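You operate a simulated robot arm through the tools that you are given. There is no shell and no other tool. Be economical: measure what you need, move in short steps, check, and stop when the job is done.

Carry out the task below with a simulated two-armed robot. There is one attempt and no reset: what you move stays moved.

Task
Put the lemon bottle in the basket and set it on the tray with the cocoa canister.
Fine: hold the basket for the bottle; slide that canister shut first, holding it steady. Set down upright: what you pick out.

It is judged by the outcome, as a careful person would: the job done as asked, and still so three seconds after it is handed in. It fails if anything else is knocked over, pushed out of place, dropped, spilled or broken.

Robot
Two 7-joint arms with two-finger parallel grippers on one trunk, on a base that drives. Base frame: it is fixed to the floor where the robot stands at the start and does not move with it; the origin is under the middle of the robot, x ahead of it, y to its left, z up; the surface under the hand at the start is at about z = 90. Units: cm, rad, N and s.
The left shoulder is at the start at [7, 16.3, 122], the right one opposite. With the tool pointing down near the work surface each hand reaches from about 40 to 88 cm from the robot's upright axis, wherever it stands, measured 20 degrees to its own side. Places, roughly: cocoa canister slide [50, -10, 100]; crumbs canister slide [40, -20, 100]; wooden tray [50, -80, 90]. Payload 3.43 kg a hand.
Tool frame (each hand has its own): the origin (TCP) lies between the finger pads and is the grasp point; the fingertips stand 3.4 cm ahead of it; z points along the fingers, y is the line along which they close. Largest opening 12.8 cm; finger width 2.4, thickness 1.2; the body of the gripper, 4.8 by 13 cm, starts 9.6 cm behind the TCP.
Orientation is that of the tool frame in the base frame, as a unit quaternion [x, y, z, w]. With the fingers straight down and closing along the base's y, the tool's x points along the base's -x, its y along +y and its z along -z.

Tools
- The arms move only by the tool arm_command. It takes "left_increments", "right_increments" or both (then of equal length, played together; a hand with none holds still); each is a list of rows, each an object of numbers (a shift or turn left out is 0, a gripper value left out holds the last): "wx", "wy", "wz": the turn, a rotation vector about the tool's x, y, z in units of 90 degrees (1.0 is 90 degrees); "x", "y", "z": the shift along the tool's x, y, z in units of 400 mm (1.0 is 400 mm); "grip": the opening, from 0 (shut) to 1 (fully open). In form: [{"wx": .., "wy": .., "wz": .., "x": .., "y": .., "z": .., "grip": ..}, ...]. A call has 1 to 10 rows; each row is the pose to reach, as a shift and turn from the pose commanded when the call began, along the tool's axes at that moment. A call with a number of a shift or a turn outside -1 to 1 is refused whole. A row lasts 0.2 s, in which the tool goes at most 5 cm and 0.15 rad; a call with a longer step from one row to the next is refused whole, and so is a gripper value outside its range. A pose out of reach is approached as far as the arm can. The call stops where the force on the tool passes 40 N (or 10 N more than at its start, if that is more) or the arm is blocked; 0.2 s more then pass. The fingers move at their own pace (about 15.3 cm/s each) and stop on an object; they squeeze with about 26 N. The grip force told is the motor's: it shows also when the fingers shut on nothing. Time passes only in rows, and 0.2 s behind the last, so rows that repeat a pose let the fingers close. It gives the time, the measured TCP pose, the force on the tool (base axes), the opening and the grip force at its end, in the units of the frame above (readings bear some noise), with the torque about the TCP (base axes, N m) and any sound that the robot's microphone picked up.
- Cameras (640 x 400 px; columns grow to the right, rows downward): "scene" is now at [13.44, -3.61, 145.59]; the picture's right is [-0.39, -0.92, 0.00], its down [-0.45, 0.19, -0.87] and it looks along [0.80, -0.34, -0.49] (base axes); focal length 214 px, centre (320, 200). "left" rides on the left gripper at [7.6, 1.1, -16] in its tool frame; the picture's right is [-0.15, 0.99, 0.00], its down [-0.88, -0.13, -0.46] and it looks along [-0.45, -0.07, 0.89] (tool axes); focal length 234 px, centre (320, 200). "right" rides on the right gripper at [7.6, -1.1, -16] in its tool frame; the picture's right is [0.15, 0.99, 0.00], its down [-0.88, 0.13, -0.46] and it looks along [-0.45, 0.07, 0.89] (tool axes); focal length 234 px, centre (320, 200). There is no depth. A picture from a camera that has moved, and an enlarged one, comes with that camera's place and axes in the base frame and with its lens.
- get_image(camera): a new picture of that camera. It takes no simulated time.
- raise_lower(by): slides the trunk up (or, below 0, down) by that many cm; the arms and the scene camera ride with it, the base frame stays. It gives what a move gives, with no picture.
- drive_base(legs): drives the robot by 1 to 6 legs, each [ahead, left, turn to the left] in cm, cm and rad, along the robot's own axes; the way and the turn of a leg run together, so that a leg with both is an arc; at most 150 cm and 3.142 rad a leg. The arms and the cameras ride along, it lands a little off, and it stops where it bumps. It gives what a move gives.
- aim_head(pan, tilt): turns the head with the scene camera to pan (to the left, within 1.501 rad either way) and tilt (down, from -0.506 to 1.204), counted from straight ahead of the robot. It gives what a move gives.
- inspect(camera, box): a new picture of the part [left, top, right, bottom] of that camera's present view, enlarged. It takes no simulated time.
- hand_in(): hands the job in; it is judged then, once.

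Go step by step. Nothing tells you exact positions but the pictures and the camera data: compare them with the known pose of the tool, close in by small moves and look again before you grip or let go. The budget is 120 turns and 88 pictures, counting those below and the enlarged ones. Unless the task says otherwise, let go and move clear before handing in, and close with one line.

The tools are called after "Request:" as a command line: name --argument value ..., lists and objects as JSON in quotes. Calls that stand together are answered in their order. arm_command: Moves the arms, as the interface text tells. Its arguments: {"type":"object","properties":{"left_increments":{"type":"array","items":{"type":"object","properties":{"wx":{"type":"number"},"wy":{"type":"number"},"wz":{"type":"number"},"x":{"type":"number"},"y":{"type":"number"},"z":{"type":"number"},"grip":{"type":"number"}}}},"right_increments":{"type":"array","items":{"type":"object","properties":{"wx":{"type":"number"},"wy":{"type":"number"},"wz":{"type":"number"},"x":{"type":"number"},"y":{"type":"number"},"z":{"type":"number"},"grip":{"type":"number"}}}}},"required":[]} The other tools are called the same way: raise_lower (by) slides the trunk up or down; drive_base (legs) drives the base; aim_head (pan, tilt) turns the head that bears the scene camera; get_image (camera) takes a picture; inspect (camera, box) takes an enlarged picture of a part of a camera's view; hand_in () hands the job in.

At the start:

```text
time: 0.0
left_tcp_pos: [52.08, -3.73, 138.25]
left_tool_rot: [-0.001, 1.0, 0.0, 0.0]
left_ft_force: [0.4, -0.1, 0.2]
left_wrist_torque: [-0.03, 0.0, 0.03]
left_grip_width: 12.81
left_gripper_force: 0.1
right_tcp_pos: [39.11, -45.76, 134.25]
right_tool_rot: [0.0, 1.0, 0.001, 0.0]
right_ft_force: [1.1, 0.0, 0.0]
right_wrist_torque: [0.01, 0.01, -0.03]
right_grip_width: 12.8
right_gripper_force: 0.1
trunk travel left (down, up): [-70.0, 24.0]
robot x, y, heading: [-0.21, -0.18, -0.0]
head pan, tilt: [-0.405, 0.517]
```

scene: 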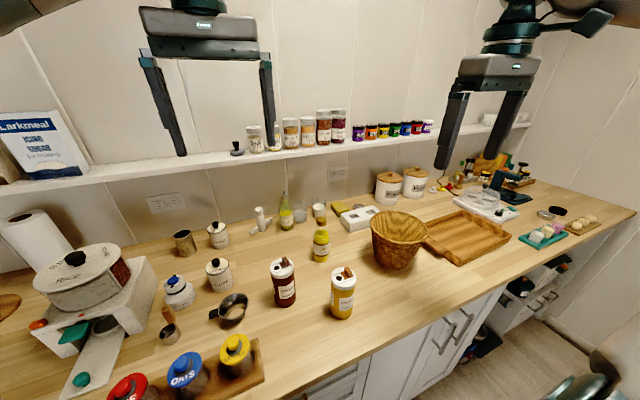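
right: 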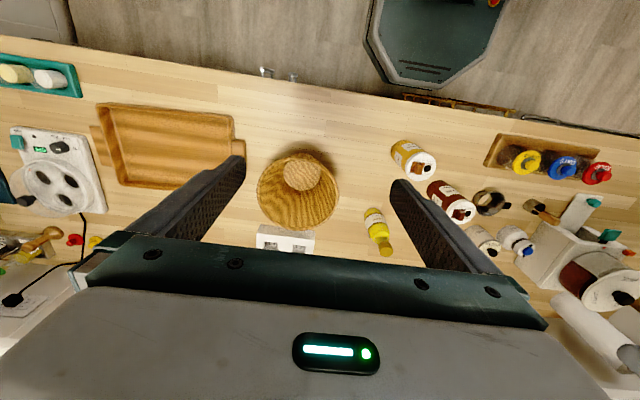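
left: 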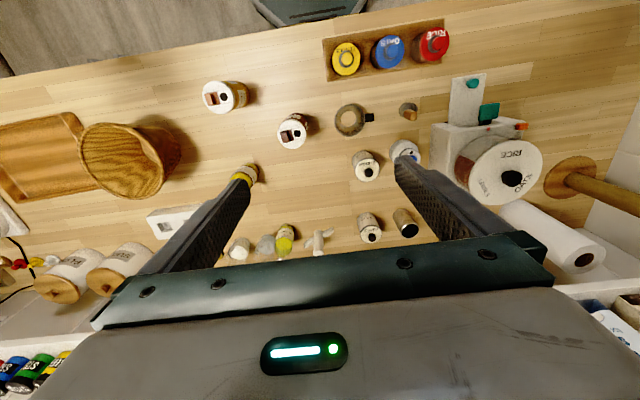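

I see the basket, the wooden tray and two canisters with slide lids (dark red and yellow), plus yellow bottles. I'll enlarge the views to read the labels and find out which is which.

Request:
inspect --camera "scene" --box '[240, 180, 400, 330]'

Request:
inspect --camera "scene" --box '[360, 170, 540, 282]'

Request:
inspect --camera "left" --box '[190, 60, 350, 160]'

```text
2.67 times, centred on (320, 255) of scene
camera zoom: at [13.44, -3.61, 145.59], right [-0.39, -0.92, 0.0], down [-0.45, 0.19, -0.87], along [0.8, -0.34, -0.49], focal length 572 px, centre (320, 53)
```

zoom: 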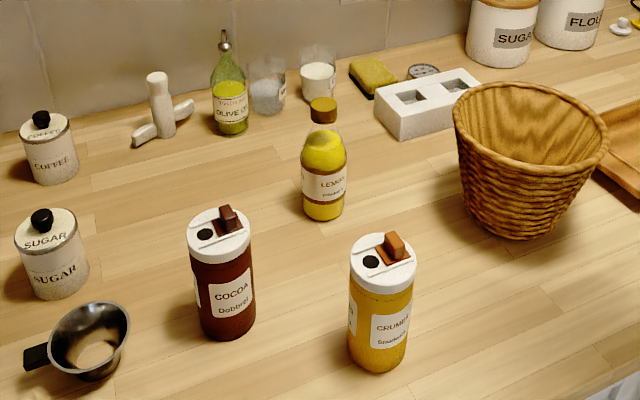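

```text
3.56 times, centred on (450, 226) of scene
camera zoom: at [13.44, -3.61, 145.59], right [-0.39, -0.92, 0.0], down [-0.45, 0.19, -0.87], along [0.8, -0.34, -0.49], focal length 763 px, centre (-142, 108)
```

zoom: 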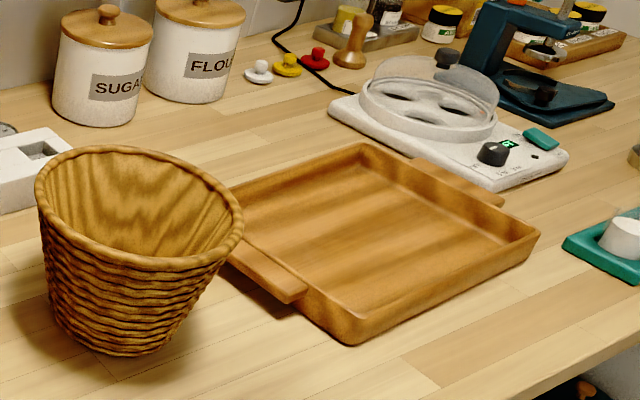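

```text
4.00 times, centred on (270, 110) of left
camera zoom: at [44.41, -2.61, 154.09], right [0.15, 0.99, 0.0], down [0.88, -0.13, 0.46], along [0.45, -0.07, -0.89], focal length 937 px, centre (520, 560)
```

zoom: 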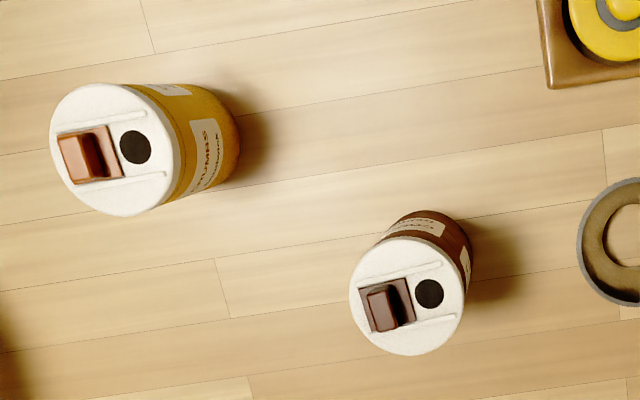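

I read the dark red canister as COCOA: axis near [53.5, -10], about 13 tall, with its slide open towards -y and the hole on the +y side. The lemon bottle is near [65, -26], the basket near [54, -48] and the tray spans y -68 to -98. I'll bring the right hand in, tilted 45°, to hold the cocoa canister from the robot's side, and move the left hand aside with its fingers closed to push the slide.

Request:
arm_command --right_increments '[{"x": -0.007, "y": 0.089, "z": 0.03, "wy": -0.05}, {"x": -0.0145, "y": 0.179, "z": 0.07, "wy": -0.1}, {"x": -0.022, "y": 0.268, "z": 0.12, "wy": -0.15}, {"x": -0.029, "y": 0.358, "z": 0.17, "wy": -0.2}, {"x": -0.036, "y": 0.447, "z": 0.22, "wy": -0.25}, {"x": -0.0435, "y": 0.536, "z": 0.28, "wy": -0.3}, {"x": -0.05, "y": 0.626, "z": 0.34, "wy": -0.35}, {"x": -0.058, "y": 0.715, "z": 0.41, "wy": -0.4}, {"x": -0.065, "y": 0.805, "z": 0.48, "wy": -0.45}, {"x": -0.0725, "y": 0.894, "z": 0.55, "wy": -0.5}]' --left_increments '[{"y": 0.1, "grip": 0}, {"y": 0.2}, {"y": 0.3}, {"y": 0.375}, {"y": 0.375}, {"y": 0.375}, {"y": 0.375}, {"y": 0.375}, {"y": 0.375}, {"y": 0.375}]'

Request:
get_image --camera "right"

Request:
inspect --camera "scene" --box '[200, 200, 400, 325]'

```text
time: 2.2
left_tcp_pos: [51.9, 11.42, 138.26]
left_tool_rot: [0.0, 1.0, -0.001, 0.0]
left_ft_force: [-0.6, -0.2, -0.2]
left_wrist_torque: [-0.03, -0.09, 0.01]
left_grip_width: 0.0
left_gripper_force: 26.0
right_tcp_pos: [50.63, -11.98, 117.65]
right_tool_rot: [0.0, 0.916, 0.0, 0.401]
right_ft_force: [0.5, 1.7, -5.3]
right_wrist_torque: [-0.08, -0.37, -0.1]
right_grip_width: 12.78
right_gripper_force: 0.0
right hand out of reach, approached as far as the arm can: row 7, 8, 9, 10
trunk travel left (down, up): [-70.0, 24.0]
robot x, y, heading: [-0.07, -0.45, -0.003]
head pan, tilt: [-0.405, 0.517]
```

```text
81 pictures are left
camera right: at [33.61, -13.21, 122.95], right [-0.1, 0.99, -0.11], down [0.26, 0.13, 0.96], along [0.96, 0.07, -0.27], focal length 234 px, centre (320, 200)
```

right: 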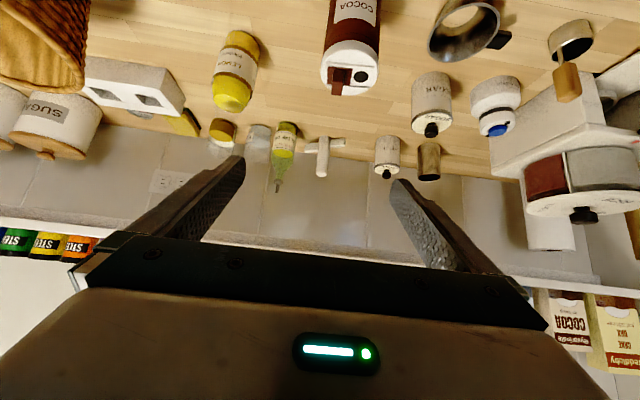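

```text
3.20 times, centred on (300, 262) of scene
camera zoom: at [13.34, -3.5, 145.6], right [-0.39, -0.92, 0.0], down [-0.45, 0.19, -0.87], along [0.8, -0.34, -0.49], focal length 686 px, centre (384, 0)
```

zoom: 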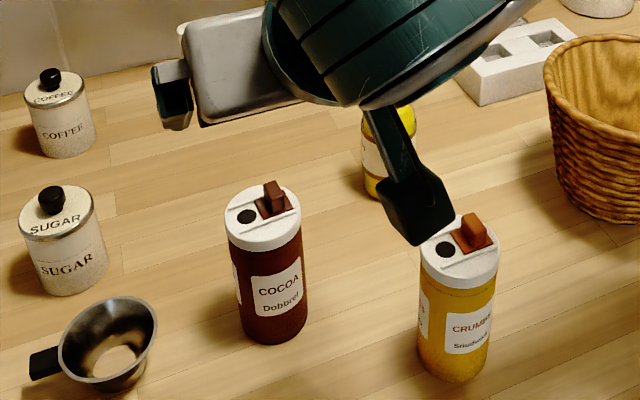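

The canister is right, but the arm folds too tightly at this range. I'll raise the right hand a little and back the base 18 cm, so that the tilted grasp comes within reach.

Request:
drive_base --legs '[[-18, 0, 0]]'

```text
time: 3.7
left_tcp_pos: [33.97, 11.44, 138.18]
left_tool_rot: [-0.002, 1.0, 0.0, -0.001]
left_ft_force: [-1.3, 0.3, 0.0]
left_wrist_torque: [0.01, -0.01, 0.02]
left_grip_width: 0.0
left_gripper_force: 25.9
right_tcp_pos: [32.51, -12.09, 115.88]
right_tool_rot: [-0.001, 0.924, 0.001, 0.381]
right_ft_force: [0.3, 0.0, 0.2]
right_wrist_torque: [-0.01, -0.01, -0.01]
right_grip_width: 12.81
right_gripper_force: 0.0
trunk travel left (down, up): [-70.0, 24.0]
robot x, y, heading: [-18.08, -0.11, -0.001]
head pan, tilt: [-0.405, 0.517]
```

Request:
arm_command --right_increments '[{"z": 0.08, "x": -0.01, "y": 0.01}, {"z": 0.16, "x": -0.02, "y": 0.02}, {"z": 0.24, "x": -0.03, "y": 0.03}, {"z": 0.24, "x": -0.03, "y": 0.03}]'

Request:
get_image --camera "right"

Request:
get_image --camera "scene"

```text
time: 4.7
left_tcp_pos: [33.82, 11.45, 138.17]
left_tool_rot: [-0.002, 1.0, 0.0, 0.0]
left_ft_force: [0.5, -0.9, -0.7]
left_wrist_torque: [-0.02, 0.05, -0.02]
left_grip_width: 0.01
left_gripper_force: 25.7
right_tcp_pos: [39.96, -12.13, 110.31]
right_tool_rot: [-0.001, 0.924, 0.001, 0.382]
right_ft_force: [-0.3, 0.1, 0.7]
right_wrist_torque: [-0.02, -0.01, -0.02]
right_grip_width: 12.78
right_gripper_force: 0.0
right hand out of reach, approached as far as the arm can: row 2, 3, 4
trunk travel left (down, up): [-70.0, 24.0]
robot x, y, heading: [-18.18, 0.08, -0.002]
head pan, tilt: [-0.405, 0.517]
```

```text
79 pictures are left
camera right: at [23.22, -13.44, 116.24], right [-0.11, 0.99, -0.1], down [0.3, 0.13, 0.94], along [0.95, 0.07, -0.31], focal length 234 px, centre (320, 200)
```

right: 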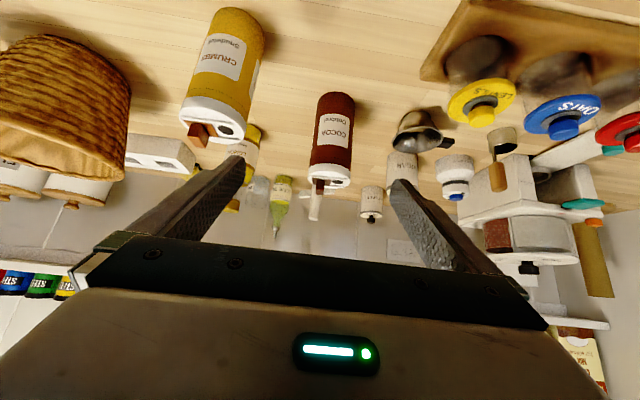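

```text
78 pictures are left
camera scene: at [-4.69, -3.59, 145.58], right [-0.39, -0.92, 0.0], down [-0.46, 0.19, -0.87], along [0.8, -0.34, -0.49], focal length 214 px, centre (320, 200)
```

scene: 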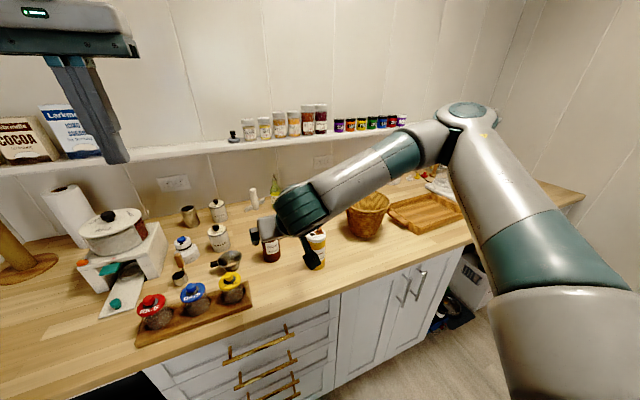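

The right hand is short only in y, and its finger passes close to the crumbs canister. I'll narrow the opening to about 9 cm, shift left and go forward along the tool.

Request:
arm_command --right_increments '[{"grip": 0.7, "y": 0.02}, {"y": 0.035, "z": 0.05}, {"y": 0.035, "x": -0.01, "z": 0.12}, {"y": 0.035, "x": -0.02, "z": 0.19}, {"y": 0.035, "x": -0.02, "z": 0.19}]'

Request:
get_image --camera "right"

```text
time: 5.9
left_tcp_pos: [33.86, 11.35, 138.18]
left_tool_rot: [-0.002, 1.0, -0.001, 0.0]
left_ft_force: [0.4, 0.0, -0.1]
left_wrist_torque: [0.0, -0.03, -0.02]
left_grip_width: 0.0
left_gripper_force: 25.5
right_tcp_pos: [45.36, -13.71, 106.82]
right_tool_rot: [-0.001, 0.925, 0.001, 0.381]
right_ft_force: [-0.2, -0.3, 0.7]
right_wrist_torque: [0.02, 0.0, -0.02]
right_grip_width: 8.96
right_gripper_force: 0.0
right hand out of reach, approached as far as the arm can: row 1, 2, 3, 4, 5
trunk travel left (down, up): [-70.0, 24.0]
robot x, y, heading: [-17.93, 0.38, 0.004]
head pan, tilt: [-0.405, 0.517]
```

```text
77 pictures are left
camera right: at [28.59, -14.99, 112.71], right [-0.11, 0.99, -0.1], down [0.3, 0.13, 0.94], along [0.95, 0.07, -0.31], focal length 234 px, centre (320, 200)
```

right: 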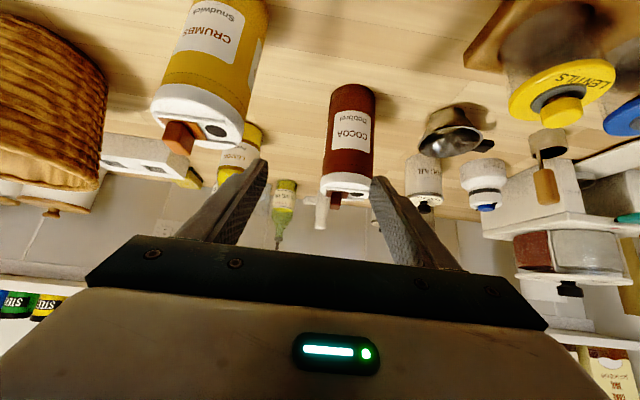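

The right arm can't go further left with this orientation from here. Everything is above the canister tops, so I'll shift the base about 12 cm to the left.

Request:
drive_base --legs '[[0, 12, 0]]'

```text
time: 7.2
left_tcp_pos: [33.71, 23.23, 138.25]
left_tool_rot: [-0.001, 1.0, -0.001, 0.0]
left_ft_force: [0.7, 0.1, 1.0]
left_wrist_torque: [0.01, -0.01, -0.03]
left_grip_width: 0.0
left_gripper_force: 25.8
right_tcp_pos: [45.41, -2.01, 106.81]
right_tool_rot: [-0.001, 0.925, 0.002, 0.38]
right_ft_force: [0.6, -0.3, -0.3]
right_wrist_torque: [0.02, 0.05, 0.02]
right_grip_width: 8.96
right_gripper_force: 0.1
trunk travel left (down, up): [-70.0, 24.0]
robot x, y, heading: [-18.3, 11.62, -0.001]
head pan, tilt: [-0.405, 0.517]
```

Request:
arm_command --right_increments '[{"y": -0.1}, {"y": -0.205}, {"y": -0.205}]'

Request:
get_image --camera "right"

Request:
inspect --camera "scene" --box '[240, 180, 400, 280]'

```text
time: 8.0
left_tcp_pos: [33.98, 23.39, 138.19]
left_tool_rot: [-0.001, 1.0, -0.001, 0.0]
left_ft_force: [0.9, 0.2, 0.1]
left_wrist_torque: [-0.04, 0.0, -0.02]
left_grip_width: 0.01
left_gripper_force: 25.8
right_tcp_pos: [45.33, -10.0, 106.74]
right_tool_rot: [-0.001, 0.924, 0.0, 0.381]
right_ft_force: [-0.1, -0.1, -0.7]
right_wrist_torque: [-0.01, 0.01, 0.0]
right_grip_width: 8.97
right_gripper_force: 0.1
trunk travel left (down, up): [-70.0, 24.0]
robot x, y, heading: [-18.47, 11.81, 0.001]
head pan, tilt: [-0.405, 0.517]
```

```text
76 pictures are left
camera right: at [28.6, -11.22, 112.73], right [-0.11, 0.99, -0.1], down [0.3, 0.13, 0.94], along [0.95, 0.07, -0.31], focal length 234 px, centre (320, 200)
```

right: 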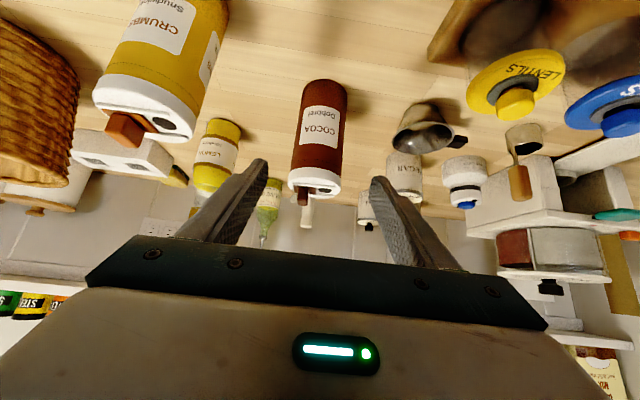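

```text
4.00 times, centred on (320, 230) of scene
camera zoom: at [-4.65, 8.49, 145.58], right [-0.39, -0.92, 0.0], down [-0.46, 0.19, -0.87], along [0.8, -0.34, -0.49], focal length 858 px, centre (320, 80)
```

zoom: 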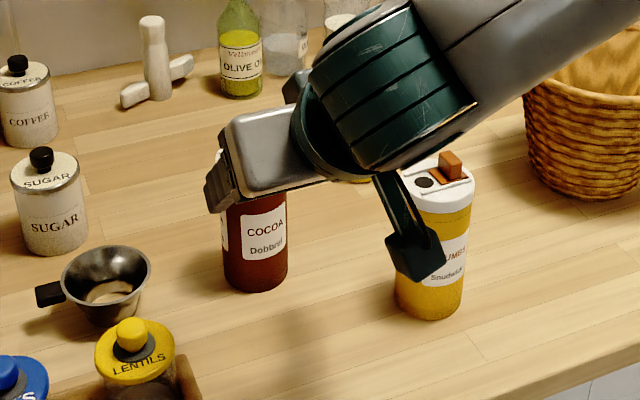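

The canister is centred between the fingers. I'll go forward and down along the tool to its body, z about 98, then close.

Request:
arm_command --right_increments '[{"z": 0.1, "x": 0.003, "y": -0.004}, {"z": 0.2, "x": 0.006, "y": -0.007}, {"z": 0.3, "x": 0.009, "y": -0.008}, {"z": 0.3, "x": 0.009, "y": -0.008}]'

Request:
get_image --camera "right"

Request:
get_image --camera "scene"

```text
time: 9.0
left_tcp_pos: [33.68, 23.32, 138.27]
left_tool_rot: [-0.001, 1.0, 0.0, 0.0]
left_ft_force: [-0.5, 0.9, 0.3]
left_wrist_torque: [-0.01, 0.01, 0.0]
left_grip_width: 0.0
left_gripper_force: 26.1
right_tcp_pos: [53.73, -10.29, 98.15]
right_tool_rot: [0.0, 0.924, 0.001, 0.382]
right_ft_force: [0.0, 0.7, 1.3]
right_wrist_torque: [-0.02, 0.0, -0.01]
right_grip_width: 8.95
right_gripper_force: 0.1
trunk travel left (down, up): [-70.0, 24.0]
robot x, y, heading: [-18.31, 11.94, -0.004]
head pan, tilt: [-0.405, 0.517]
```

```text
74 pictures are left
camera right: at [36.84, -11.57, 104.03], right [-0.1, 0.99, -0.1], down [0.3, 0.13, 0.94], along [0.95, 0.07, -0.31], focal length 234 px, centre (320, 200)
```

right: 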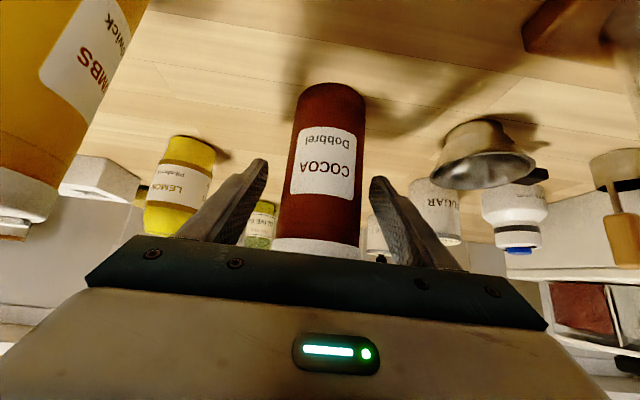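

```text
73 pictures are left
camera scene: at [-4.84, 8.37, 145.6], right [-0.39, -0.92, 0.0], down [-0.45, 0.19, -0.87], along [0.8, -0.34, -0.49], focal length 214 px, centre (320, 200)
```

scene: 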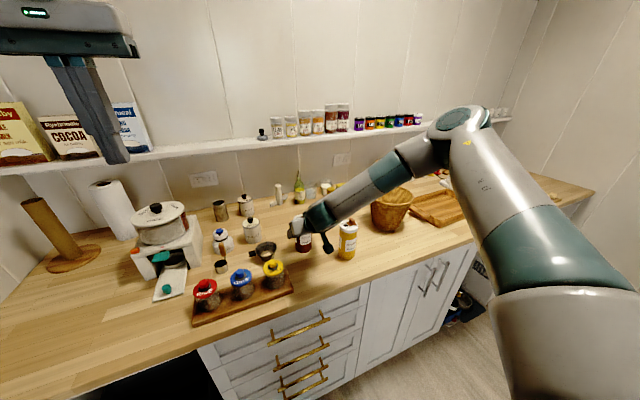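

Request:
arm_command --right_increments '[{"grip": 0.55}, {"grip": 0.45}, {"grip": 0.0}, {"grip": 0.0}]'

Request:
arm_command --left_increments '[{"x": -0.06, "y": -0.1}, {"x": -0.12, "y": -0.2}, {"x": -0.18, "y": -0.3}, {"x": -0.24, "y": -0.4}, {"x": -0.3, "y": -0.5, "z": 0.03}, {"x": -0.36, "y": -0.6, "z": 0.06}, {"x": -0.42, "y": -0.7, "z": 0.1}, {"x": -0.46, "y": -0.78, "z": 0.18}, {"x": -0.48, "y": -0.8, "z": 0.28}, {"x": -0.48, "y": -0.8, "z": 0.35}]'

Request:
get_image --camera "left"

Request:
get_image --camera "scene"

```text
time: 10.0
left_tcp_pos: [33.86, 23.23, 138.2]
left_tool_rot: [-0.001, 1.0, 0.001, 0.0]
left_ft_force: [-1.0, 0.1, -0.2]
left_wrist_torque: [0.01, 0.03, 0.0]
left_grip_width: 0.0
left_gripper_force: 26.0
right_tcp_pos: [53.66, -10.44, 98.06]
right_tool_rot: [0.0, 0.925, 0.001, 0.381]
right_ft_force: [0.6, 0.2, -0.7]
right_wrist_torque: [0.0, 0.03, -0.02]
right_grip_width: 6.1
right_gripper_force: 26.3
trunk travel left (down, up): [-70.0, 24.0]
robot x, y, heading: [-18.5, 11.9, 0.001]
head pan, tilt: [-0.405, 0.517]
```

```text
time: 12.2
left_tcp_pos: [49.59, -2.72, 123.74]
left_tool_rot: [-0.001, 1.0, -0.001, 0.0]
left_ft_force: [0.4, -0.1, 0.9]
left_wrist_torque: [-0.03, -0.03, 0.01]
left_grip_width: 0.01
left_gripper_force: 25.7
left hand out of reach, approached as far as the arm can: row 6, 7, 8, 9, 10
right_tcp_pos: [53.81, -10.33, 98.12]
right_tool_rot: [-0.001, 0.924, 0.001, 0.381]
right_ft_force: [0.5, 1.1, 0.8]
right_wrist_torque: [-0.02, -0.12, 0.05]
right_grip_width: 6.08
right_gripper_force: 26.0
trunk travel left (down, up): [-70.0, 24.0]
robot x, y, heading: [-18.04, 11.7, -0.001]
head pan, tilt: [-0.405, 0.517]
```

```text
72 pictures are left
camera left: at [41.95, -1.63, 139.6], right [0.14, 0.99, 0.0], down [0.88, -0.13, 0.46], along [0.45, -0.07, -0.89], focal length 234 px, centre (320, 200)
```

left: 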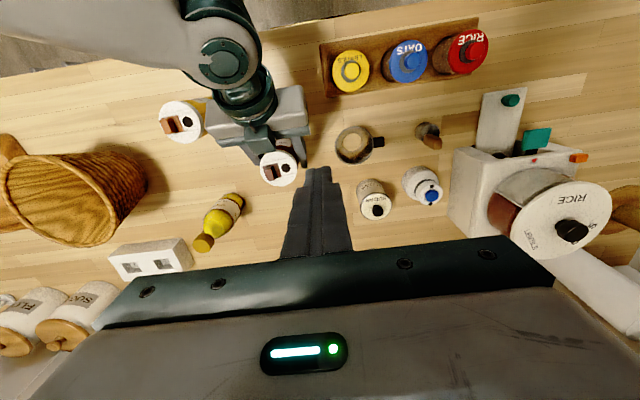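

```text
71 pictures are left
camera scene: at [-4.69, 8.35, 145.58], right [-0.39, -0.92, 0.0], down [-0.46, 0.19, -0.87], along [0.8, -0.34, -0.49], focal length 214 px, centre (320, 200)
```

scene: 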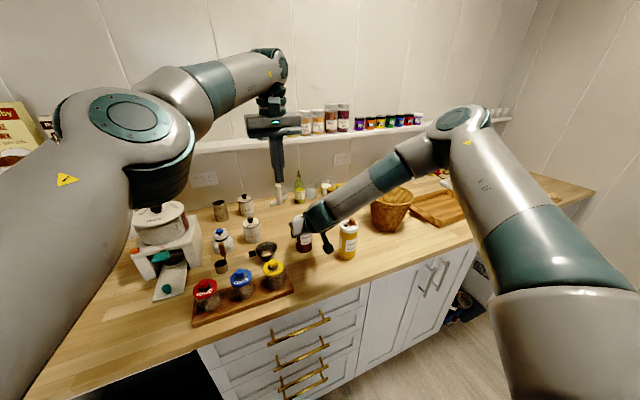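

The canister is gripped (6.1 cm wide). The left hand can't go further right with this yaw, so I'll yaw it clockwise while moving it over the -y side of the knob.

Request:
arm_command --left_increments '[{"wz": 0.08}, {"wz": 0.16, "y": -0.05, "x": -0.02}, {"wz": 0.24, "y": -0.1, "x": -0.04}, {"wz": 0.32, "y": -0.17, "x": -0.07}, {"wz": 0.4, "y": -0.24, "x": -0.1, "z": 0.05}, {"wz": 0.4, "y": -0.27, "x": -0.105, "z": 0.1}, {"wz": 0.4, "y": -0.27, "x": -0.105, "z": 0.1}]'

Request:
get_image --camera "left"

```text
time: 13.8
left_tcp_pos: [48.39, -6.8, 118.78]
left_tool_rot: [0.309, 0.951, 0.0, 0.0]
left_ft_force: [0.4, -0.2, 0.2]
left_wrist_torque: [0.0, -0.02, 0.05]
left_grip_width: 0.0
left_gripper_force: 25.8
left hand out of reach, approached as far as the arm can: row 2, 3, 4, 5, 6, 7
right_tcp_pos: [53.75, -10.28, 98.12]
right_tool_rot: [0.001, 0.925, 0.0, 0.381]
right_ft_force: [-0.2, 0.0, 0.1]
right_wrist_torque: [0.01, 0.04, 0.03]
right_grip_width: 6.13
right_gripper_force: 25.6
trunk travel left (down, up): [-70.0, 24.0]
robot x, y, heading: [-17.94, 12.02, -0.003]
head pan, tilt: [-0.405, 0.517]
```

```text
70 pictures are left
camera left: at [42.89, -1.47, 134.64], right [0.7, 0.71, 0.0], down [0.64, -0.62, 0.46], along [0.33, -0.32, -0.89], focal length 234 px, centre (320, 200)
```

left: 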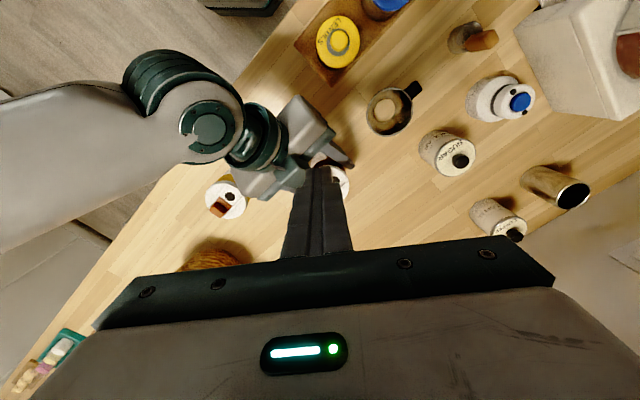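

The left hand is near its reach limit with a vertical tool. I'll yaw it a bit more, then lean it so that it points towards the canister.

Request:
arm_command --left_increments '[{"wz": 0.07, "z": -0.02}, {"wz": 0.14, "z": -0.04}, {"wz": 0.21, "z": -0.06}, {"wz": 0.28, "z": -0.06}, {"wz": 0.35, "z": -0.06}, {"wz": 0.35, "z": -0.06}]'

Request:
arm_command --left_increments '[{"wy": -0.06}, {"wy": -0.12}, {"wy": -0.18}, {"wy": -0.24}, {"wy": -0.28}, {"wy": -0.28}]'

```text
time: 15.2
left_tcp_pos: [43.82, -6.96, 118.66]
left_tool_rot: [0.489, 0.872, -0.002, -0.002]
left_ft_force: [0.3, -0.3, 0.3]
left_wrist_torque: [0.01, 0.02, -0.04]
left_grip_width: 0.0
left_gripper_force: 25.6
left hand out of reach, approached as far as the arm can: row 2, 3, 4, 5, 6
right_tcp_pos: [53.49, -10.47, 98.1]
right_tool_rot: [0.0, 0.925, 0.002, 0.381]
right_ft_force: [0.1, 0.0, -0.8]
right_wrist_torque: [-0.01, 0.04, -0.04]
right_grip_width: 6.08
right_gripper_force: 26.1
trunk travel left (down, up): [-70.0, 24.0]
robot x, y, heading: [-18.06, 11.62, -0.002]
head pan, tilt: [-0.405, 0.517]
```

```text
time: 16.6
left_tcp_pos: [43.84, -6.79, 118.46]
left_tool_rot: [0.477, 0.852, -0.11, 0.188]
left_ft_force: [0.9, -0.2, -0.7]
left_wrist_torque: [0.0, -0.02, 0.02]
left_grip_width: 0.0
left_gripper_force: 25.8
right_tcp_pos: [53.61, -10.29, 98.06]
right_tool_rot: [0.0, 0.925, 0.001, 0.381]
right_ft_force: [0.0, -1.2, -1.1]
right_wrist_torque: [0.02, -0.01, -0.02]
right_grip_width: 6.09
right_gripper_force: 25.7
trunk travel left (down, up): [-70.0, 24.0]
robot x, y, heading: [-18.28, 12.3, 0.002]
head pan, tilt: [-0.405, 0.517]
```

Request:
arm_command --left_increments '[{"x": -0.05, "y": 0.03, "z": 0.05}, {"x": -0.11, "y": 0.06, "z": 0.11}, {"x": -0.16, "y": 0.09, "z": 0.17}, {"x": -0.2115, "y": 0.114, "z": 0.2225}, {"x": -0.2115, "y": 0.114, "z": 0.2225}]'

Request:
get_image --camera "left"

Request:
inspect --camera "scene" --box '[220, 180, 380, 280]'

```text
time: 17.8
left_tcp_pos: [50.73, -11.86, 115.55]
left_tool_rot: [0.476, 0.852, -0.11, 0.19]
left_ft_force: [-0.4, 0.0, 0.1]
left_wrist_torque: [0.02, -0.01, 0.03]
left_grip_width: 0.0
left_gripper_force: 26.2
left hand out of reach, approached as far as the arm can: row 3, 4, 5
right_tcp_pos: [53.74, -10.35, 98.05]
right_tool_rot: [0.0, 0.925, 0.002, 0.381]
right_ft_force: [-0.3, -0.5, -1.3]
right_wrist_torque: [0.0, -0.04, -0.02]
right_grip_width: 6.1
right_gripper_force: 26.0
trunk travel left (down, up): [-70.0, 24.0]
robot x, y, heading: [-17.96, 12.28, -0.0]
head pan, tilt: [-0.405, 0.517]
```

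```text
69 pictures are left
camera left: at [44.61, 0.42, 126.51], right [0.91, 0.4, 0.06], down [0.21, -0.58, 0.79], along [0.35, -0.71, -0.61], focal length 234 px, centre (320, 200)
```

left: 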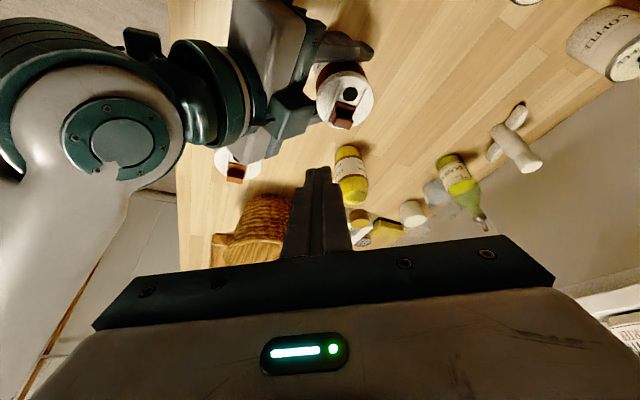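

```text
4.00 times, centred on (300, 230) of scene
camera zoom: at [-4.73, 8.25, 145.58], right [-0.39, -0.92, 0.0], down [-0.45, 0.2, -0.87], along [0.8, -0.34, -0.49], focal length 858 px, centre (400, 80)
```

zoom: 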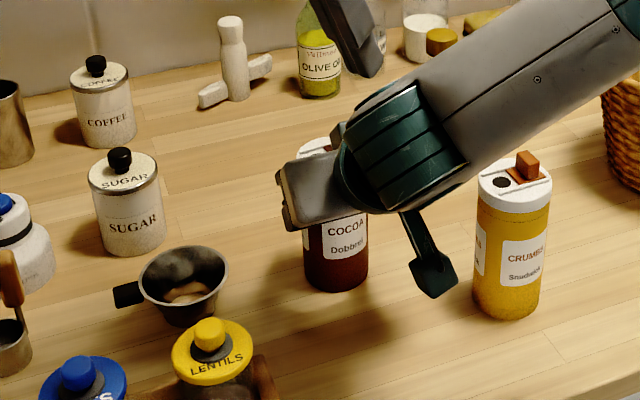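

The left hand still falls short, so the robot stands badly for both hands. I'll release the canister, back both hands out and put the base with the canister on its centre line.

Request:
arm_command --left_increments '[{"x": 0.05, "y": -0.03, "z": -0.03}, {"x": 0.1, "y": -0.06, "z": -0.06}, {"x": 0.17, "y": -0.12, "z": -0.12}, {"x": 0.23, "y": -0.18, "z": -0.15}, {"x": 0.3, "y": -0.24, "z": -0.18}, {"x": 0.36, "y": -0.28, "z": -0.18}, {"x": 0.36, "y": -0.28, "z": -0.18}]' --right_increments '[{"grip": 0.5}, {"grip": 0.6}, {"grip": 0.7}, {"grip": 0.7, "z": -0.08}, {"z": -0.17}, {"z": -0.26}, {"z": -0.34}]'

Request:
get_image --camera "scene"

```text
time: 18.8
left_tcp_pos: [39.68, -5.98, 117.86]
left_tool_rot: [0.471, 0.853, -0.109, 0.198]
left_ft_force: [0.1, 0.7, -0.6]
left_wrist_torque: [0.0, -0.04, 0.01]
left_grip_width: 0.0
left_gripper_force: 25.6
right_tcp_pos: [51.05, -10.32, 99.67]
right_tool_rot: [-0.001, 0.926, 0.0, 0.378]
right_ft_force: [0.1, 1.0, 0.3]
right_wrist_torque: [-0.01, -0.01, 0.0]
right_grip_width: 8.96
right_gripper_force: 0.0
trunk travel left (down, up): [-70.0, 24.0]
robot x, y, heading: [-18.53, 11.8, 0.001]
head pan, tilt: [-0.405, 0.517]
stopped in row 5 (left hand): the force on the tool passed its limit at 47 N (the readings are from after the stop); the commanded pose is now the measured one
```

```text
67 pictures are left
camera scene: at [-5.03, 8.4, 145.62], right [-0.39, -0.92, 0.0], down [-0.45, 0.19, -0.87], along [0.8, -0.34, -0.49], focal length 214 px, centre (320, 200)
```

scene: 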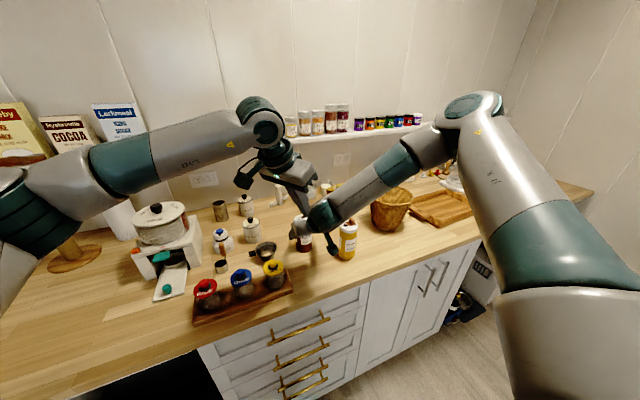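

The left fingers brushed the right arm, nothing else. I'll lift the left hand clear to the left before retracting the right.

Request:
arm_command --left_increments '[{"z": -0.08}, {"z": -0.16}, {"z": -0.2, "x": 0.06}, {"z": -0.25, "x": 0.12}, {"z": -0.3, "x": 0.2}, {"z": -0.3, "x": 0.28}, {"z": -0.3, "x": 0.36}]'

Request:
arm_command --right_increments '[{"z": -0.08}, {"z": -0.16}, {"z": -0.24}, {"z": -0.26}]'

Request:
inspect --camera "scene" --box '[200, 180, 400, 305]'

```text
time: 20.4
left_tcp_pos: [30.16, 9.45, 122.17]
left_tool_rot: [0.471, 0.853, -0.109, 0.198]
left_ft_force: [-0.1, -0.1, 0.6]
left_wrist_torque: [-0.01, -0.04, -0.01]
left_grip_width: 0.01
left_gripper_force: 25.4
right_tcp_pos: [51.17, -10.35, 99.6]
right_tool_rot: [-0.001, 0.926, -0.001, 0.377]
right_ft_force: [0.4, -0.3, 0.3]
right_wrist_torque: [0.02, 0.0, -0.01]
right_grip_width: 8.99
right_gripper_force: 0.2
trunk travel left (down, up): [-70.0, 24.0]
robot x, y, heading: [-18.45, 12.2, -0.0]
head pan, tilt: [-0.405, 0.517]
```

```text
time: 21.4
left_tcp_pos: [30.23, 9.39, 122.2]
left_tool_rot: [0.471, 0.853, -0.109, 0.197]
left_ft_force: [0.6, -0.5, 0.5]
left_wrist_torque: [-0.04, -0.01, -0.01]
left_grip_width: 0.0
left_gripper_force: 26.1
right_tcp_pos: [43.9, -10.41, 106.97]
right_tool_rot: [-0.002, 0.927, 0.001, 0.376]
right_ft_force: [-0.6, -0.4, 0.6]
right_wrist_torque: [0.03, -0.01, 0.02]
right_grip_width: 8.97
right_gripper_force: 0.1
trunk travel left (down, up): [-70.0, 24.0]
robot x, y, heading: [-17.88, 12.14, 0.001]
head pan, tilt: [-0.405, 0.517]
```

```text
3.20 times, centred on (300, 242) of scene
camera zoom: at [-4.76, 8.32, 145.58], right [-0.39, -0.92, 0.0], down [-0.45, 0.19, -0.87], along [0.8, -0.34, -0.49], focal length 686 px, centre (384, 64)
```

zoom: 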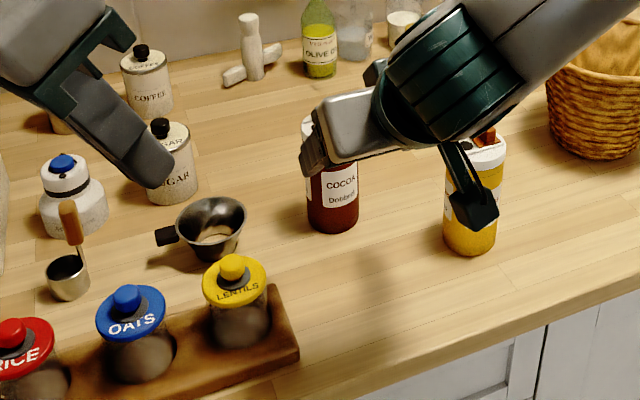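

Request:
arm_command --right_increments '[{"z": -0.07, "x": -0.07}, {"z": -0.14, "x": -0.14}, {"z": -0.21, "x": -0.21}, {"z": -0.265, "x": -0.265}, {"z": -0.265, "x": -0.265}, {"z": -0.265, "x": -0.265}]' --left_increments '[{"wy": 0.07, "z": -0.06}, {"wy": 0.14, "z": -0.12}, {"wy": 0.21, "z": -0.18}, {"wy": 0.25, "z": -0.24}, {"wy": 0.25, "z": -0.28}, {"wy": 0.25, "z": -0.28}]'

Request:
arm_command --left_increments '[{"wz": -0.08}, {"wz": -0.16}, {"wz": -0.24}, {"wz": -0.32}, {"wz": -0.4}, {"wz": -0.48}, {"wz": -0.56}, {"wz": -0.64}, {"wz": -0.64}]'

Request:
drive_base --legs '[[3, -18, 0]]'

```text
time: 22.8
left_tcp_pos: [27.61, 13.4, 132.2]
left_tool_rot: [0.484, 0.875, -0.016, 0.026]
left_ft_force: [-0.7, 0.4, 0.5]
left_wrist_torque: [0.04, -0.01, -0.03]
left_grip_width: 0.05
left_gripper_force: 25.4
right_tcp_pos: [44.2, -10.37, 122.05]
right_tool_rot: [-0.002, 0.927, 0.001, 0.375]
right_ft_force: [0.0, 0.0, -0.5]
right_wrist_torque: [-0.02, -0.01, 0.0]
right_grip_width: 8.96
right_gripper_force: 0.0
trunk travel left (down, up): [-70.0, 24.0]
robot x, y, heading: [-18.12, 11.88, -0.001]
head pan, tilt: [-0.405, 0.517]
```

```text
time: 24.8
left_tcp_pos: [27.6, 13.43, 132.29]
left_tool_rot: [0.001, 0.999, -0.027, 0.017]
left_ft_force: [0.1, 0.7, -1.0]
left_wrist_torque: [0.0, 0.02, 0.0]
left_grip_width: 0.0
left_gripper_force: 25.6
right_tcp_pos: [44.18, -10.35, 121.97]
right_tool_rot: [-0.001, 0.927, 0.0, 0.376]
right_ft_force: [0.5, 0.7, -0.6]
right_wrist_torque: [-0.01, -0.01, 0.02]
right_grip_width: 8.95
right_gripper_force: 0.0
trunk travel left (down, up): [-70.0, 24.0]
robot x, y, heading: [-17.9, 12.09, -0.001]
head pan, tilt: [-0.405, 0.517]
```

```text
time: 26.3
left_tcp_pos: [30.55, -4.26, 132.26]
left_tool_rot: [0.001, 0.999, -0.027, 0.016]
left_ft_force: [-1.0, -0.2, -0.1]
left_wrist_torque: [-0.01, -0.01, -0.02]
left_grip_width: 0.0
left_gripper_force: 26.2
right_tcp_pos: [47.15, -28.07, 122.2]
right_tool_rot: [-0.002, 0.927, -0.001, 0.376]
right_ft_force: [0.2, -0.7, -0.8]
right_wrist_torque: [-0.02, 0.01, -0.02]
right_grip_width: 8.93
right_gripper_force: 0.0
trunk travel left (down, up): [-70.0, 24.0]
robot x, y, heading: [-15.16, -6.22, -0.0]
head pan, tilt: [-0.405, 0.517]
```

Now the robot stands at about (-15, -6). I'll yaw the right hand 20° inward and bring it above its pregrasp point.

Request:
arm_command --right_increments '[{"wx": -0.04, "wz": -0.04, "y": 0.07, "x": 0.02, "z": 0.015}, {"wx": -0.08, "wz": -0.08, "y": 0.15, "x": 0.05, "z": 0.03}, {"wx": -0.12, "wz": -0.12, "y": 0.23, "x": 0.08, "z": 0.055}, {"wx": -0.155, "wz": -0.159, "y": 0.31, "x": 0.115, "z": 0.08}, {"wx": -0.155, "wz": -0.159, "y": 0.3725, "x": 0.1515, "z": 0.104}, {"wx": -0.155, "wz": -0.159, "y": 0.3725, "x": 0.1515, "z": 0.104}]'

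Request:
get_image --camera "right"

```text
time: 27.7
left_tcp_pos: [30.43, -4.52, 132.25]
left_tool_rot: [0.001, 1.0, -0.026, 0.016]
left_ft_force: [0.1, -0.1, -0.5]
left_wrist_torque: [-0.01, 0.01, -0.01]
left_grip_width: 0.01
left_gripper_force: 26.2
right_tcp_pos: [45.41, -13.33, 114.81]
right_tool_rot: [-0.163, 0.912, 0.066, 0.369]
right_ft_force: [0.6, 0.2, 0.1]
right_wrist_torque: [0.02, 0.01, -0.02]
right_grip_width: 8.98
right_gripper_force: 0.1
trunk travel left (down, up): [-70.0, 24.0]
robot x, y, heading: [-15.2, -6.02, 0.002]
head pan, tilt: [-0.405, 0.517]
```

```text
65 pictures are left
camera right: at [30.18, -20.19, 120.93], right [-0.44, 0.89, -0.1], down [0.25, 0.23, 0.94], along [0.86, 0.39, -0.32], focal length 234 px, centre (320, 200)
```

right: 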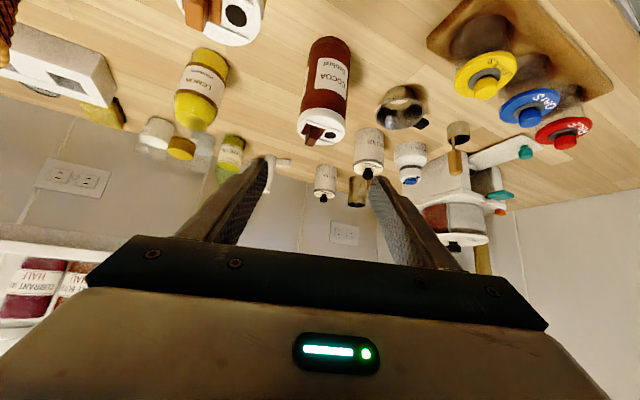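

Request:
arm_command --right_increments '[{"x": 0.07, "z": 0.076}, {"x": 0.137, "z": 0.1525}, {"x": 0.137, "z": 0.25}, {"x": 0.137, "z": 0.35}, {"x": 0.137, "z": 0.45}, {"x": 0.137, "z": 0.45}]'

Request:
get_image --camera "right"

```text
time: 29.1
left_tcp_pos: [30.56, -4.44, 132.3]
left_tool_rot: [0.002, 1.0, -0.026, 0.016]
left_ft_force: [-0.3, -0.6, -0.2]
left_wrist_torque: [0.02, 0.01, -0.01]
left_grip_width: 0.01
left_gripper_force: 26.2
right_tcp_pos: [51.28, -17.17, 102.19]
right_tool_rot: [-0.163, 0.913, 0.066, 0.37]
right_ft_force: [-0.6, 0.7, 0.0]
right_wrist_torque: [0.04, 0.03, 0.04]
right_grip_width: 8.97
right_gripper_force: 0.1
right hand out of reach, approached as far as the arm can: row 2, 3, 4, 5, 6
trunk travel left (down, up): [-70.0, 24.0]
robot x, y, heading: [-14.91, -6.11, 0.007]
head pan, tilt: [-0.405, 0.517]
```

```text
64 pictures are left
camera right: at [35.99, -24.14, 108.18], right [-0.44, 0.89, -0.1], down [0.25, 0.23, 0.94], along [0.86, 0.39, -0.32], focal length 234 px, centre (320, 200)
```

right: 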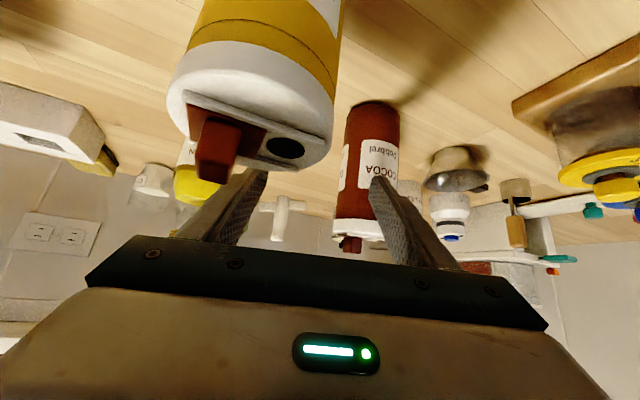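

The 20° yaw isn't enough at this height and the hand slid aside without touching anything. I'll lift it straight up and turn it to point left (+y), so that it takes the canister from its right-hand side.

Request:
arm_command --right_increments '[{"x": -0.05, "z": -0.05}, {"x": -0.11, "z": -0.115}, {"x": -0.18, "z": -0.185}, {"x": -0.244, "z": -0.25}, {"x": -0.3, "z": -0.31}, {"x": -0.3, "z": -0.31}]'

Request:
arm_command --right_increments '[{"wx": -0.06, "wz": -0.062}, {"wx": -0.12, "wz": -0.124}, {"wx": -0.18, "wz": -0.186}, {"wx": -0.24, "wz": -0.248}, {"wx": -0.3, "wz": -0.31}, {"wx": -0.36, "wz": -0.372}, {"wx": -0.42, "wz": -0.434}, {"wx": -0.48, "wz": -0.496}, {"wx": -0.542, "wz": -0.558}, {"wx": -0.542, "wz": -0.558}]'

Request:
get_image --camera "scene"

```text
time: 30.5
left_tcp_pos: [30.48, -4.48, 132.37]
left_tool_rot: [0.001, 1.0, -0.026, 0.015]
left_ft_force: [0.0, -0.4, 0.0]
left_wrist_torque: [0.01, 0.0, 0.0]
left_grip_width: 0.0
left_gripper_force: 25.9
right_tcp_pos: [51.24, -17.14, 119.45]
right_tool_rot: [-0.163, 0.912, 0.065, 0.37]
right_ft_force: [0.2, -0.3, 0.2]
right_wrist_torque: [-0.01, 0.0, 0.0]
right_grip_width: 8.96
right_gripper_force: 0.0
trunk travel left (down, up): [-70.0, 24.0]
robot x, y, heading: [-15.54, -5.81, 0.003]
head pan, tilt: [-0.405, 0.517]
```

```text
time: 32.7
left_tcp_pos: [30.53, -4.52, 132.32]
left_tool_rot: [0.001, 1.0, -0.025, 0.017]
left_ft_force: [-0.1, 0.0, 0.0]
left_wrist_torque: [0.06, 0.01, 0.0]
left_grip_width: 0.0
left_gripper_force: 25.6
right_tcp_pos: [33.17, -3.8, 113.96]
right_tool_rot: [-0.62, 0.688, 0.232, 0.297]
right_ft_force: [-0.1, 0.6, 0.7]
right_wrist_torque: [0.01, 0.02, 0.01]
right_grip_width: 8.97
right_gripper_force: 0.1
right hand out of reach, approached as far as the arm can: row 5, 6, 7, 8, 9, 10
trunk travel left (down, up): [-70.0, 24.0]
robot x, y, heading: [-15.4, -6.13, 0.003]
head pan, tilt: [-0.405, 0.517]
```

```text
63 pictures are left
camera scene: at [-1.71, -9.76, 145.58], right [-0.39, -0.92, 0.0], down [-0.46, 0.2, -0.87], along [0.8, -0.34, -0.5], focal length 214 px, centre (320, 200)
```

scene: 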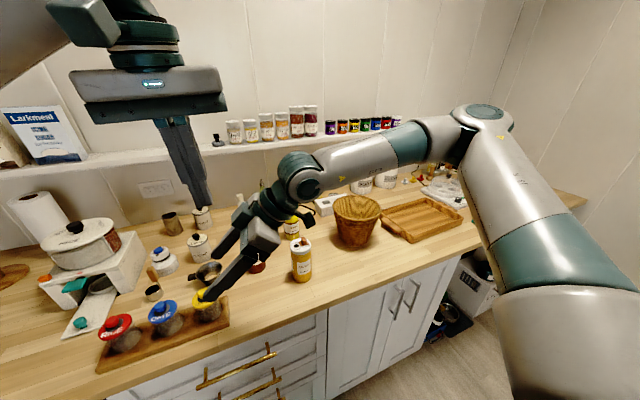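

The arm swung back while turning; nothing was touched. Keeping this orientation, I'll move the hand step by step towards the hover point right of the canister.

Request:
arm_command --right_increments '[{"x": 0.03, "y": -0.09, "z": -0.05}, {"x": 0.06, "y": -0.18, "z": -0.1}, {"x": 0.09, "y": -0.27, "z": -0.15}, {"x": 0.13, "y": -0.36, "z": -0.2}, {"x": 0.16, "y": -0.45, "z": -0.25}, {"x": 0.19, "y": -0.56, "z": -0.29}, {"x": 0.19, "y": -0.56, "z": -0.29}]'

Request:
get_image --camera "scene"

```text
time: 34.3
left_tcp_pos: [30.58, -4.33, 132.27]
left_tool_rot: [0.002, 1.0, -0.026, 0.017]
left_ft_force: [0.2, -0.7, -0.8]
left_wrist_torque: [-0.02, -0.02, -0.01]
left_grip_width: 0.0
left_gripper_force: 25.9
right_tcp_pos: [33.2, -3.69, 114.07]
right_tool_rot: [-0.62, 0.688, 0.232, 0.296]
right_ft_force: [0.2, 0.2, -0.3]
right_wrist_torque: [-0.02, 0.01, 0.02]
right_grip_width: 8.97
right_gripper_force: 0.0
right hand out of reach, approached as far as the arm can: row 1, 2, 3, 4, 5, 6, 7
trunk travel left (down, up): [-70.0, 24.0]
robot x, y, heading: [-15.25, -5.91, 0.004]
head pan, tilt: [-0.405, 0.517]
```

```text
62 pictures are left
camera scene: at [-1.74, -9.65, 145.58], right [-0.39, -0.92, 0.0], down [-0.46, 0.19, -0.87], along [0.8, -0.34, -0.49], focal length 214 px, centre (320, 200)
```

scene: 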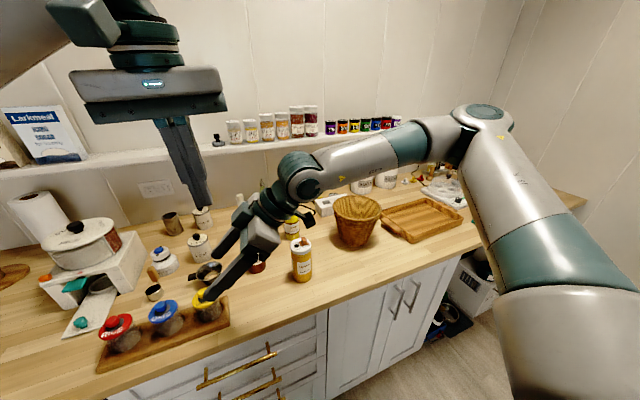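

That orientation is blocked by a joint limit. Comparing all the stops, the limits look like bearings from the robot: the right tilted hand needs the canister at about -10° or further right, the left hand at no more than -16°. I'll unwind the right hand's yaw to 20° and then place the base so that the canister lies at about -12.5°.

Request:
arm_command --right_increments '[{"wx": 0.06, "wz": 0.061}, {"wx": 0.12, "wz": 0.122, "wy": 0.008}, {"wx": 0.18, "wz": 0.184, "wy": 0.012, "x": 0.02, "y": -0.06, "z": -0.04}, {"wx": 0.24, "wz": 0.245, "wy": 0.016, "x": 0.04, "y": -0.12, "z": -0.07}, {"wx": 0.3, "wz": 0.306, "wy": 0.02, "x": 0.06, "y": -0.18, "z": -0.1}, {"wx": 0.36, "wz": 0.37, "wy": 0.025, "x": 0.08, "y": -0.25, "z": -0.14}, {"wx": 0.42, "wz": 0.43, "wy": 0.03, "x": 0.1, "y": -0.32, "z": -0.18}, {"wx": 0.464, "wz": 0.477, "wy": 0.033, "x": 0.11, "y": -0.38, "z": -0.22}, {"wx": 0.464, "wz": 0.477, "wy": 0.033, "x": 0.11, "y": -0.38, "z": -0.22}]'

```text
time: 36.3
left_tcp_pos: [30.49, -4.46, 132.31]
left_tool_rot: [0.001, 1.0, -0.026, 0.016]
left_ft_force: [-0.3, 1.1, 0.4]
left_wrist_torque: [-0.01, -0.02, 0.03]
left_grip_width: 0.0
left_gripper_force: 25.9
right_tcp_pos: [46.61, -14.82, 118.49]
right_tool_rot: [-0.193, 0.906, 0.051, 0.373]
right_ft_force: [0.6, 0.3, -0.3]
right_wrist_torque: [0.02, 0.02, 0.0]
right_grip_width: 8.95
right_gripper_force: 0.1
trunk travel left (down, up): [-70.0, 24.0]
robot x, y, heading: [-15.33, -5.82, -0.004]
head pan, tilt: [-0.405, 0.517]
```

Request:
drive_base --legs '[[0, 11.5, 0]]'

```text
time: 37.5
left_tcp_pos: [30.58, 6.9, 132.26]
left_tool_rot: [0.001, 1.0, -0.026, 0.017]
left_ft_force: [0.1, 0.9, 0.1]
left_wrist_torque: [-0.03, -0.01, 0.02]
left_grip_width: 0.0
left_gripper_force: 25.6
right_tcp_pos: [46.68, -3.46, 118.36]
right_tool_rot: [-0.193, 0.906, 0.051, 0.373]
right_ft_force: [-0.3, 1.3, -0.3]
right_wrist_torque: [-0.02, 0.04, 0.0]
right_grip_width: 8.96
right_gripper_force: 0.0
trunk travel left (down, up): [-70.0, 24.0]
robot x, y, heading: [-15.14, 5.28, 0.005]
head pan, tilt: [-0.405, 0.517]
```

Request:
arm_command --right_increments '[{"x": 0.06, "y": -0.07}, {"x": 0.12, "y": -0.14}, {"x": 0.169, "y": -0.209, "z": 0.005}, {"x": 0.169, "y": -0.209, "z": 0.005}]'

Request:
arm_command --right_increments '[{"x": 0.065, "y": 0.005, "z": 0.065}, {"x": 0.129, "y": 0.01, "z": 0.1325}, {"x": 0.129, "y": 0.01, "z": 0.1325}]'

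Request:
get_image --camera "right"

```text
time: 38.5
left_tcp_pos: [30.45, 7.03, 132.17]
left_tool_rot: [0.001, 1.0, -0.025, 0.017]
left_ft_force: [-0.3, -0.2, 0.2]
left_wrist_torque: [0.0, 0.02, 0.0]
left_grip_width: 0.0
left_gripper_force: 26.2
right_tcp_pos: [45.55, -13.11, 114.1]
right_tool_rot: [-0.192, 0.906, 0.051, 0.373]
right_ft_force: [0.6, 0.3, -0.2]
right_wrist_torque: [0.0, 0.02, -0.04]
right_grip_width: 8.96
right_gripper_force: 0.1
trunk travel left (down, up): [-70.0, 24.0]
robot x, y, heading: [-15.11, 5.44, 0.002]
head pan, tilt: [-0.405, 0.517]
```

```text
time: 39.3
left_tcp_pos: [30.42, 6.95, 132.39]
left_tool_rot: [0.003, 1.0, -0.025, 0.017]
left_ft_force: [-0.7, 0.6, 0.2]
left_wrist_torque: [-0.02, 0.02, -0.03]
left_grip_width: 0.0
left_gripper_force: 25.9
right_tcp_pos: [45.46, -12.98, 106.59]
right_tool_rot: [-0.192, 0.906, 0.051, 0.374]
right_ft_force: [-0.1, -0.3, 0.0]
right_wrist_torque: [0.0, -0.02, -0.02]
right_grip_width: 8.95
right_gripper_force: 0.1
trunk travel left (down, up): [-70.0, 24.0]
robot x, y, heading: [-15.41, 5.77, 0.002]
head pan, tilt: [-0.405, 0.517]
```

```text
61 pictures are left
camera right: at [30.36, -20.39, 112.7], right [-0.48, 0.86, -0.15], down [0.22, 0.29, 0.93], along [0.85, 0.41, -0.33], focal length 234 px, centre (320, 200)
```

right: 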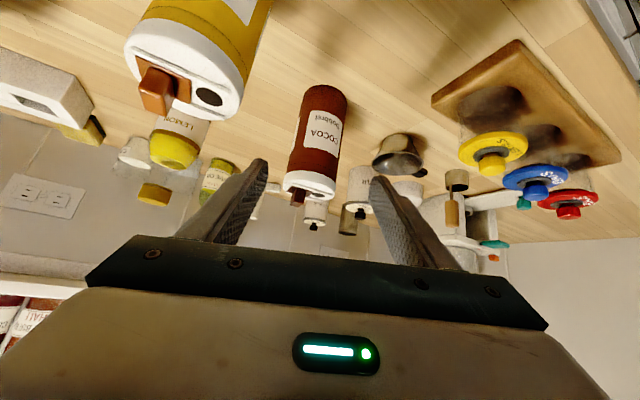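

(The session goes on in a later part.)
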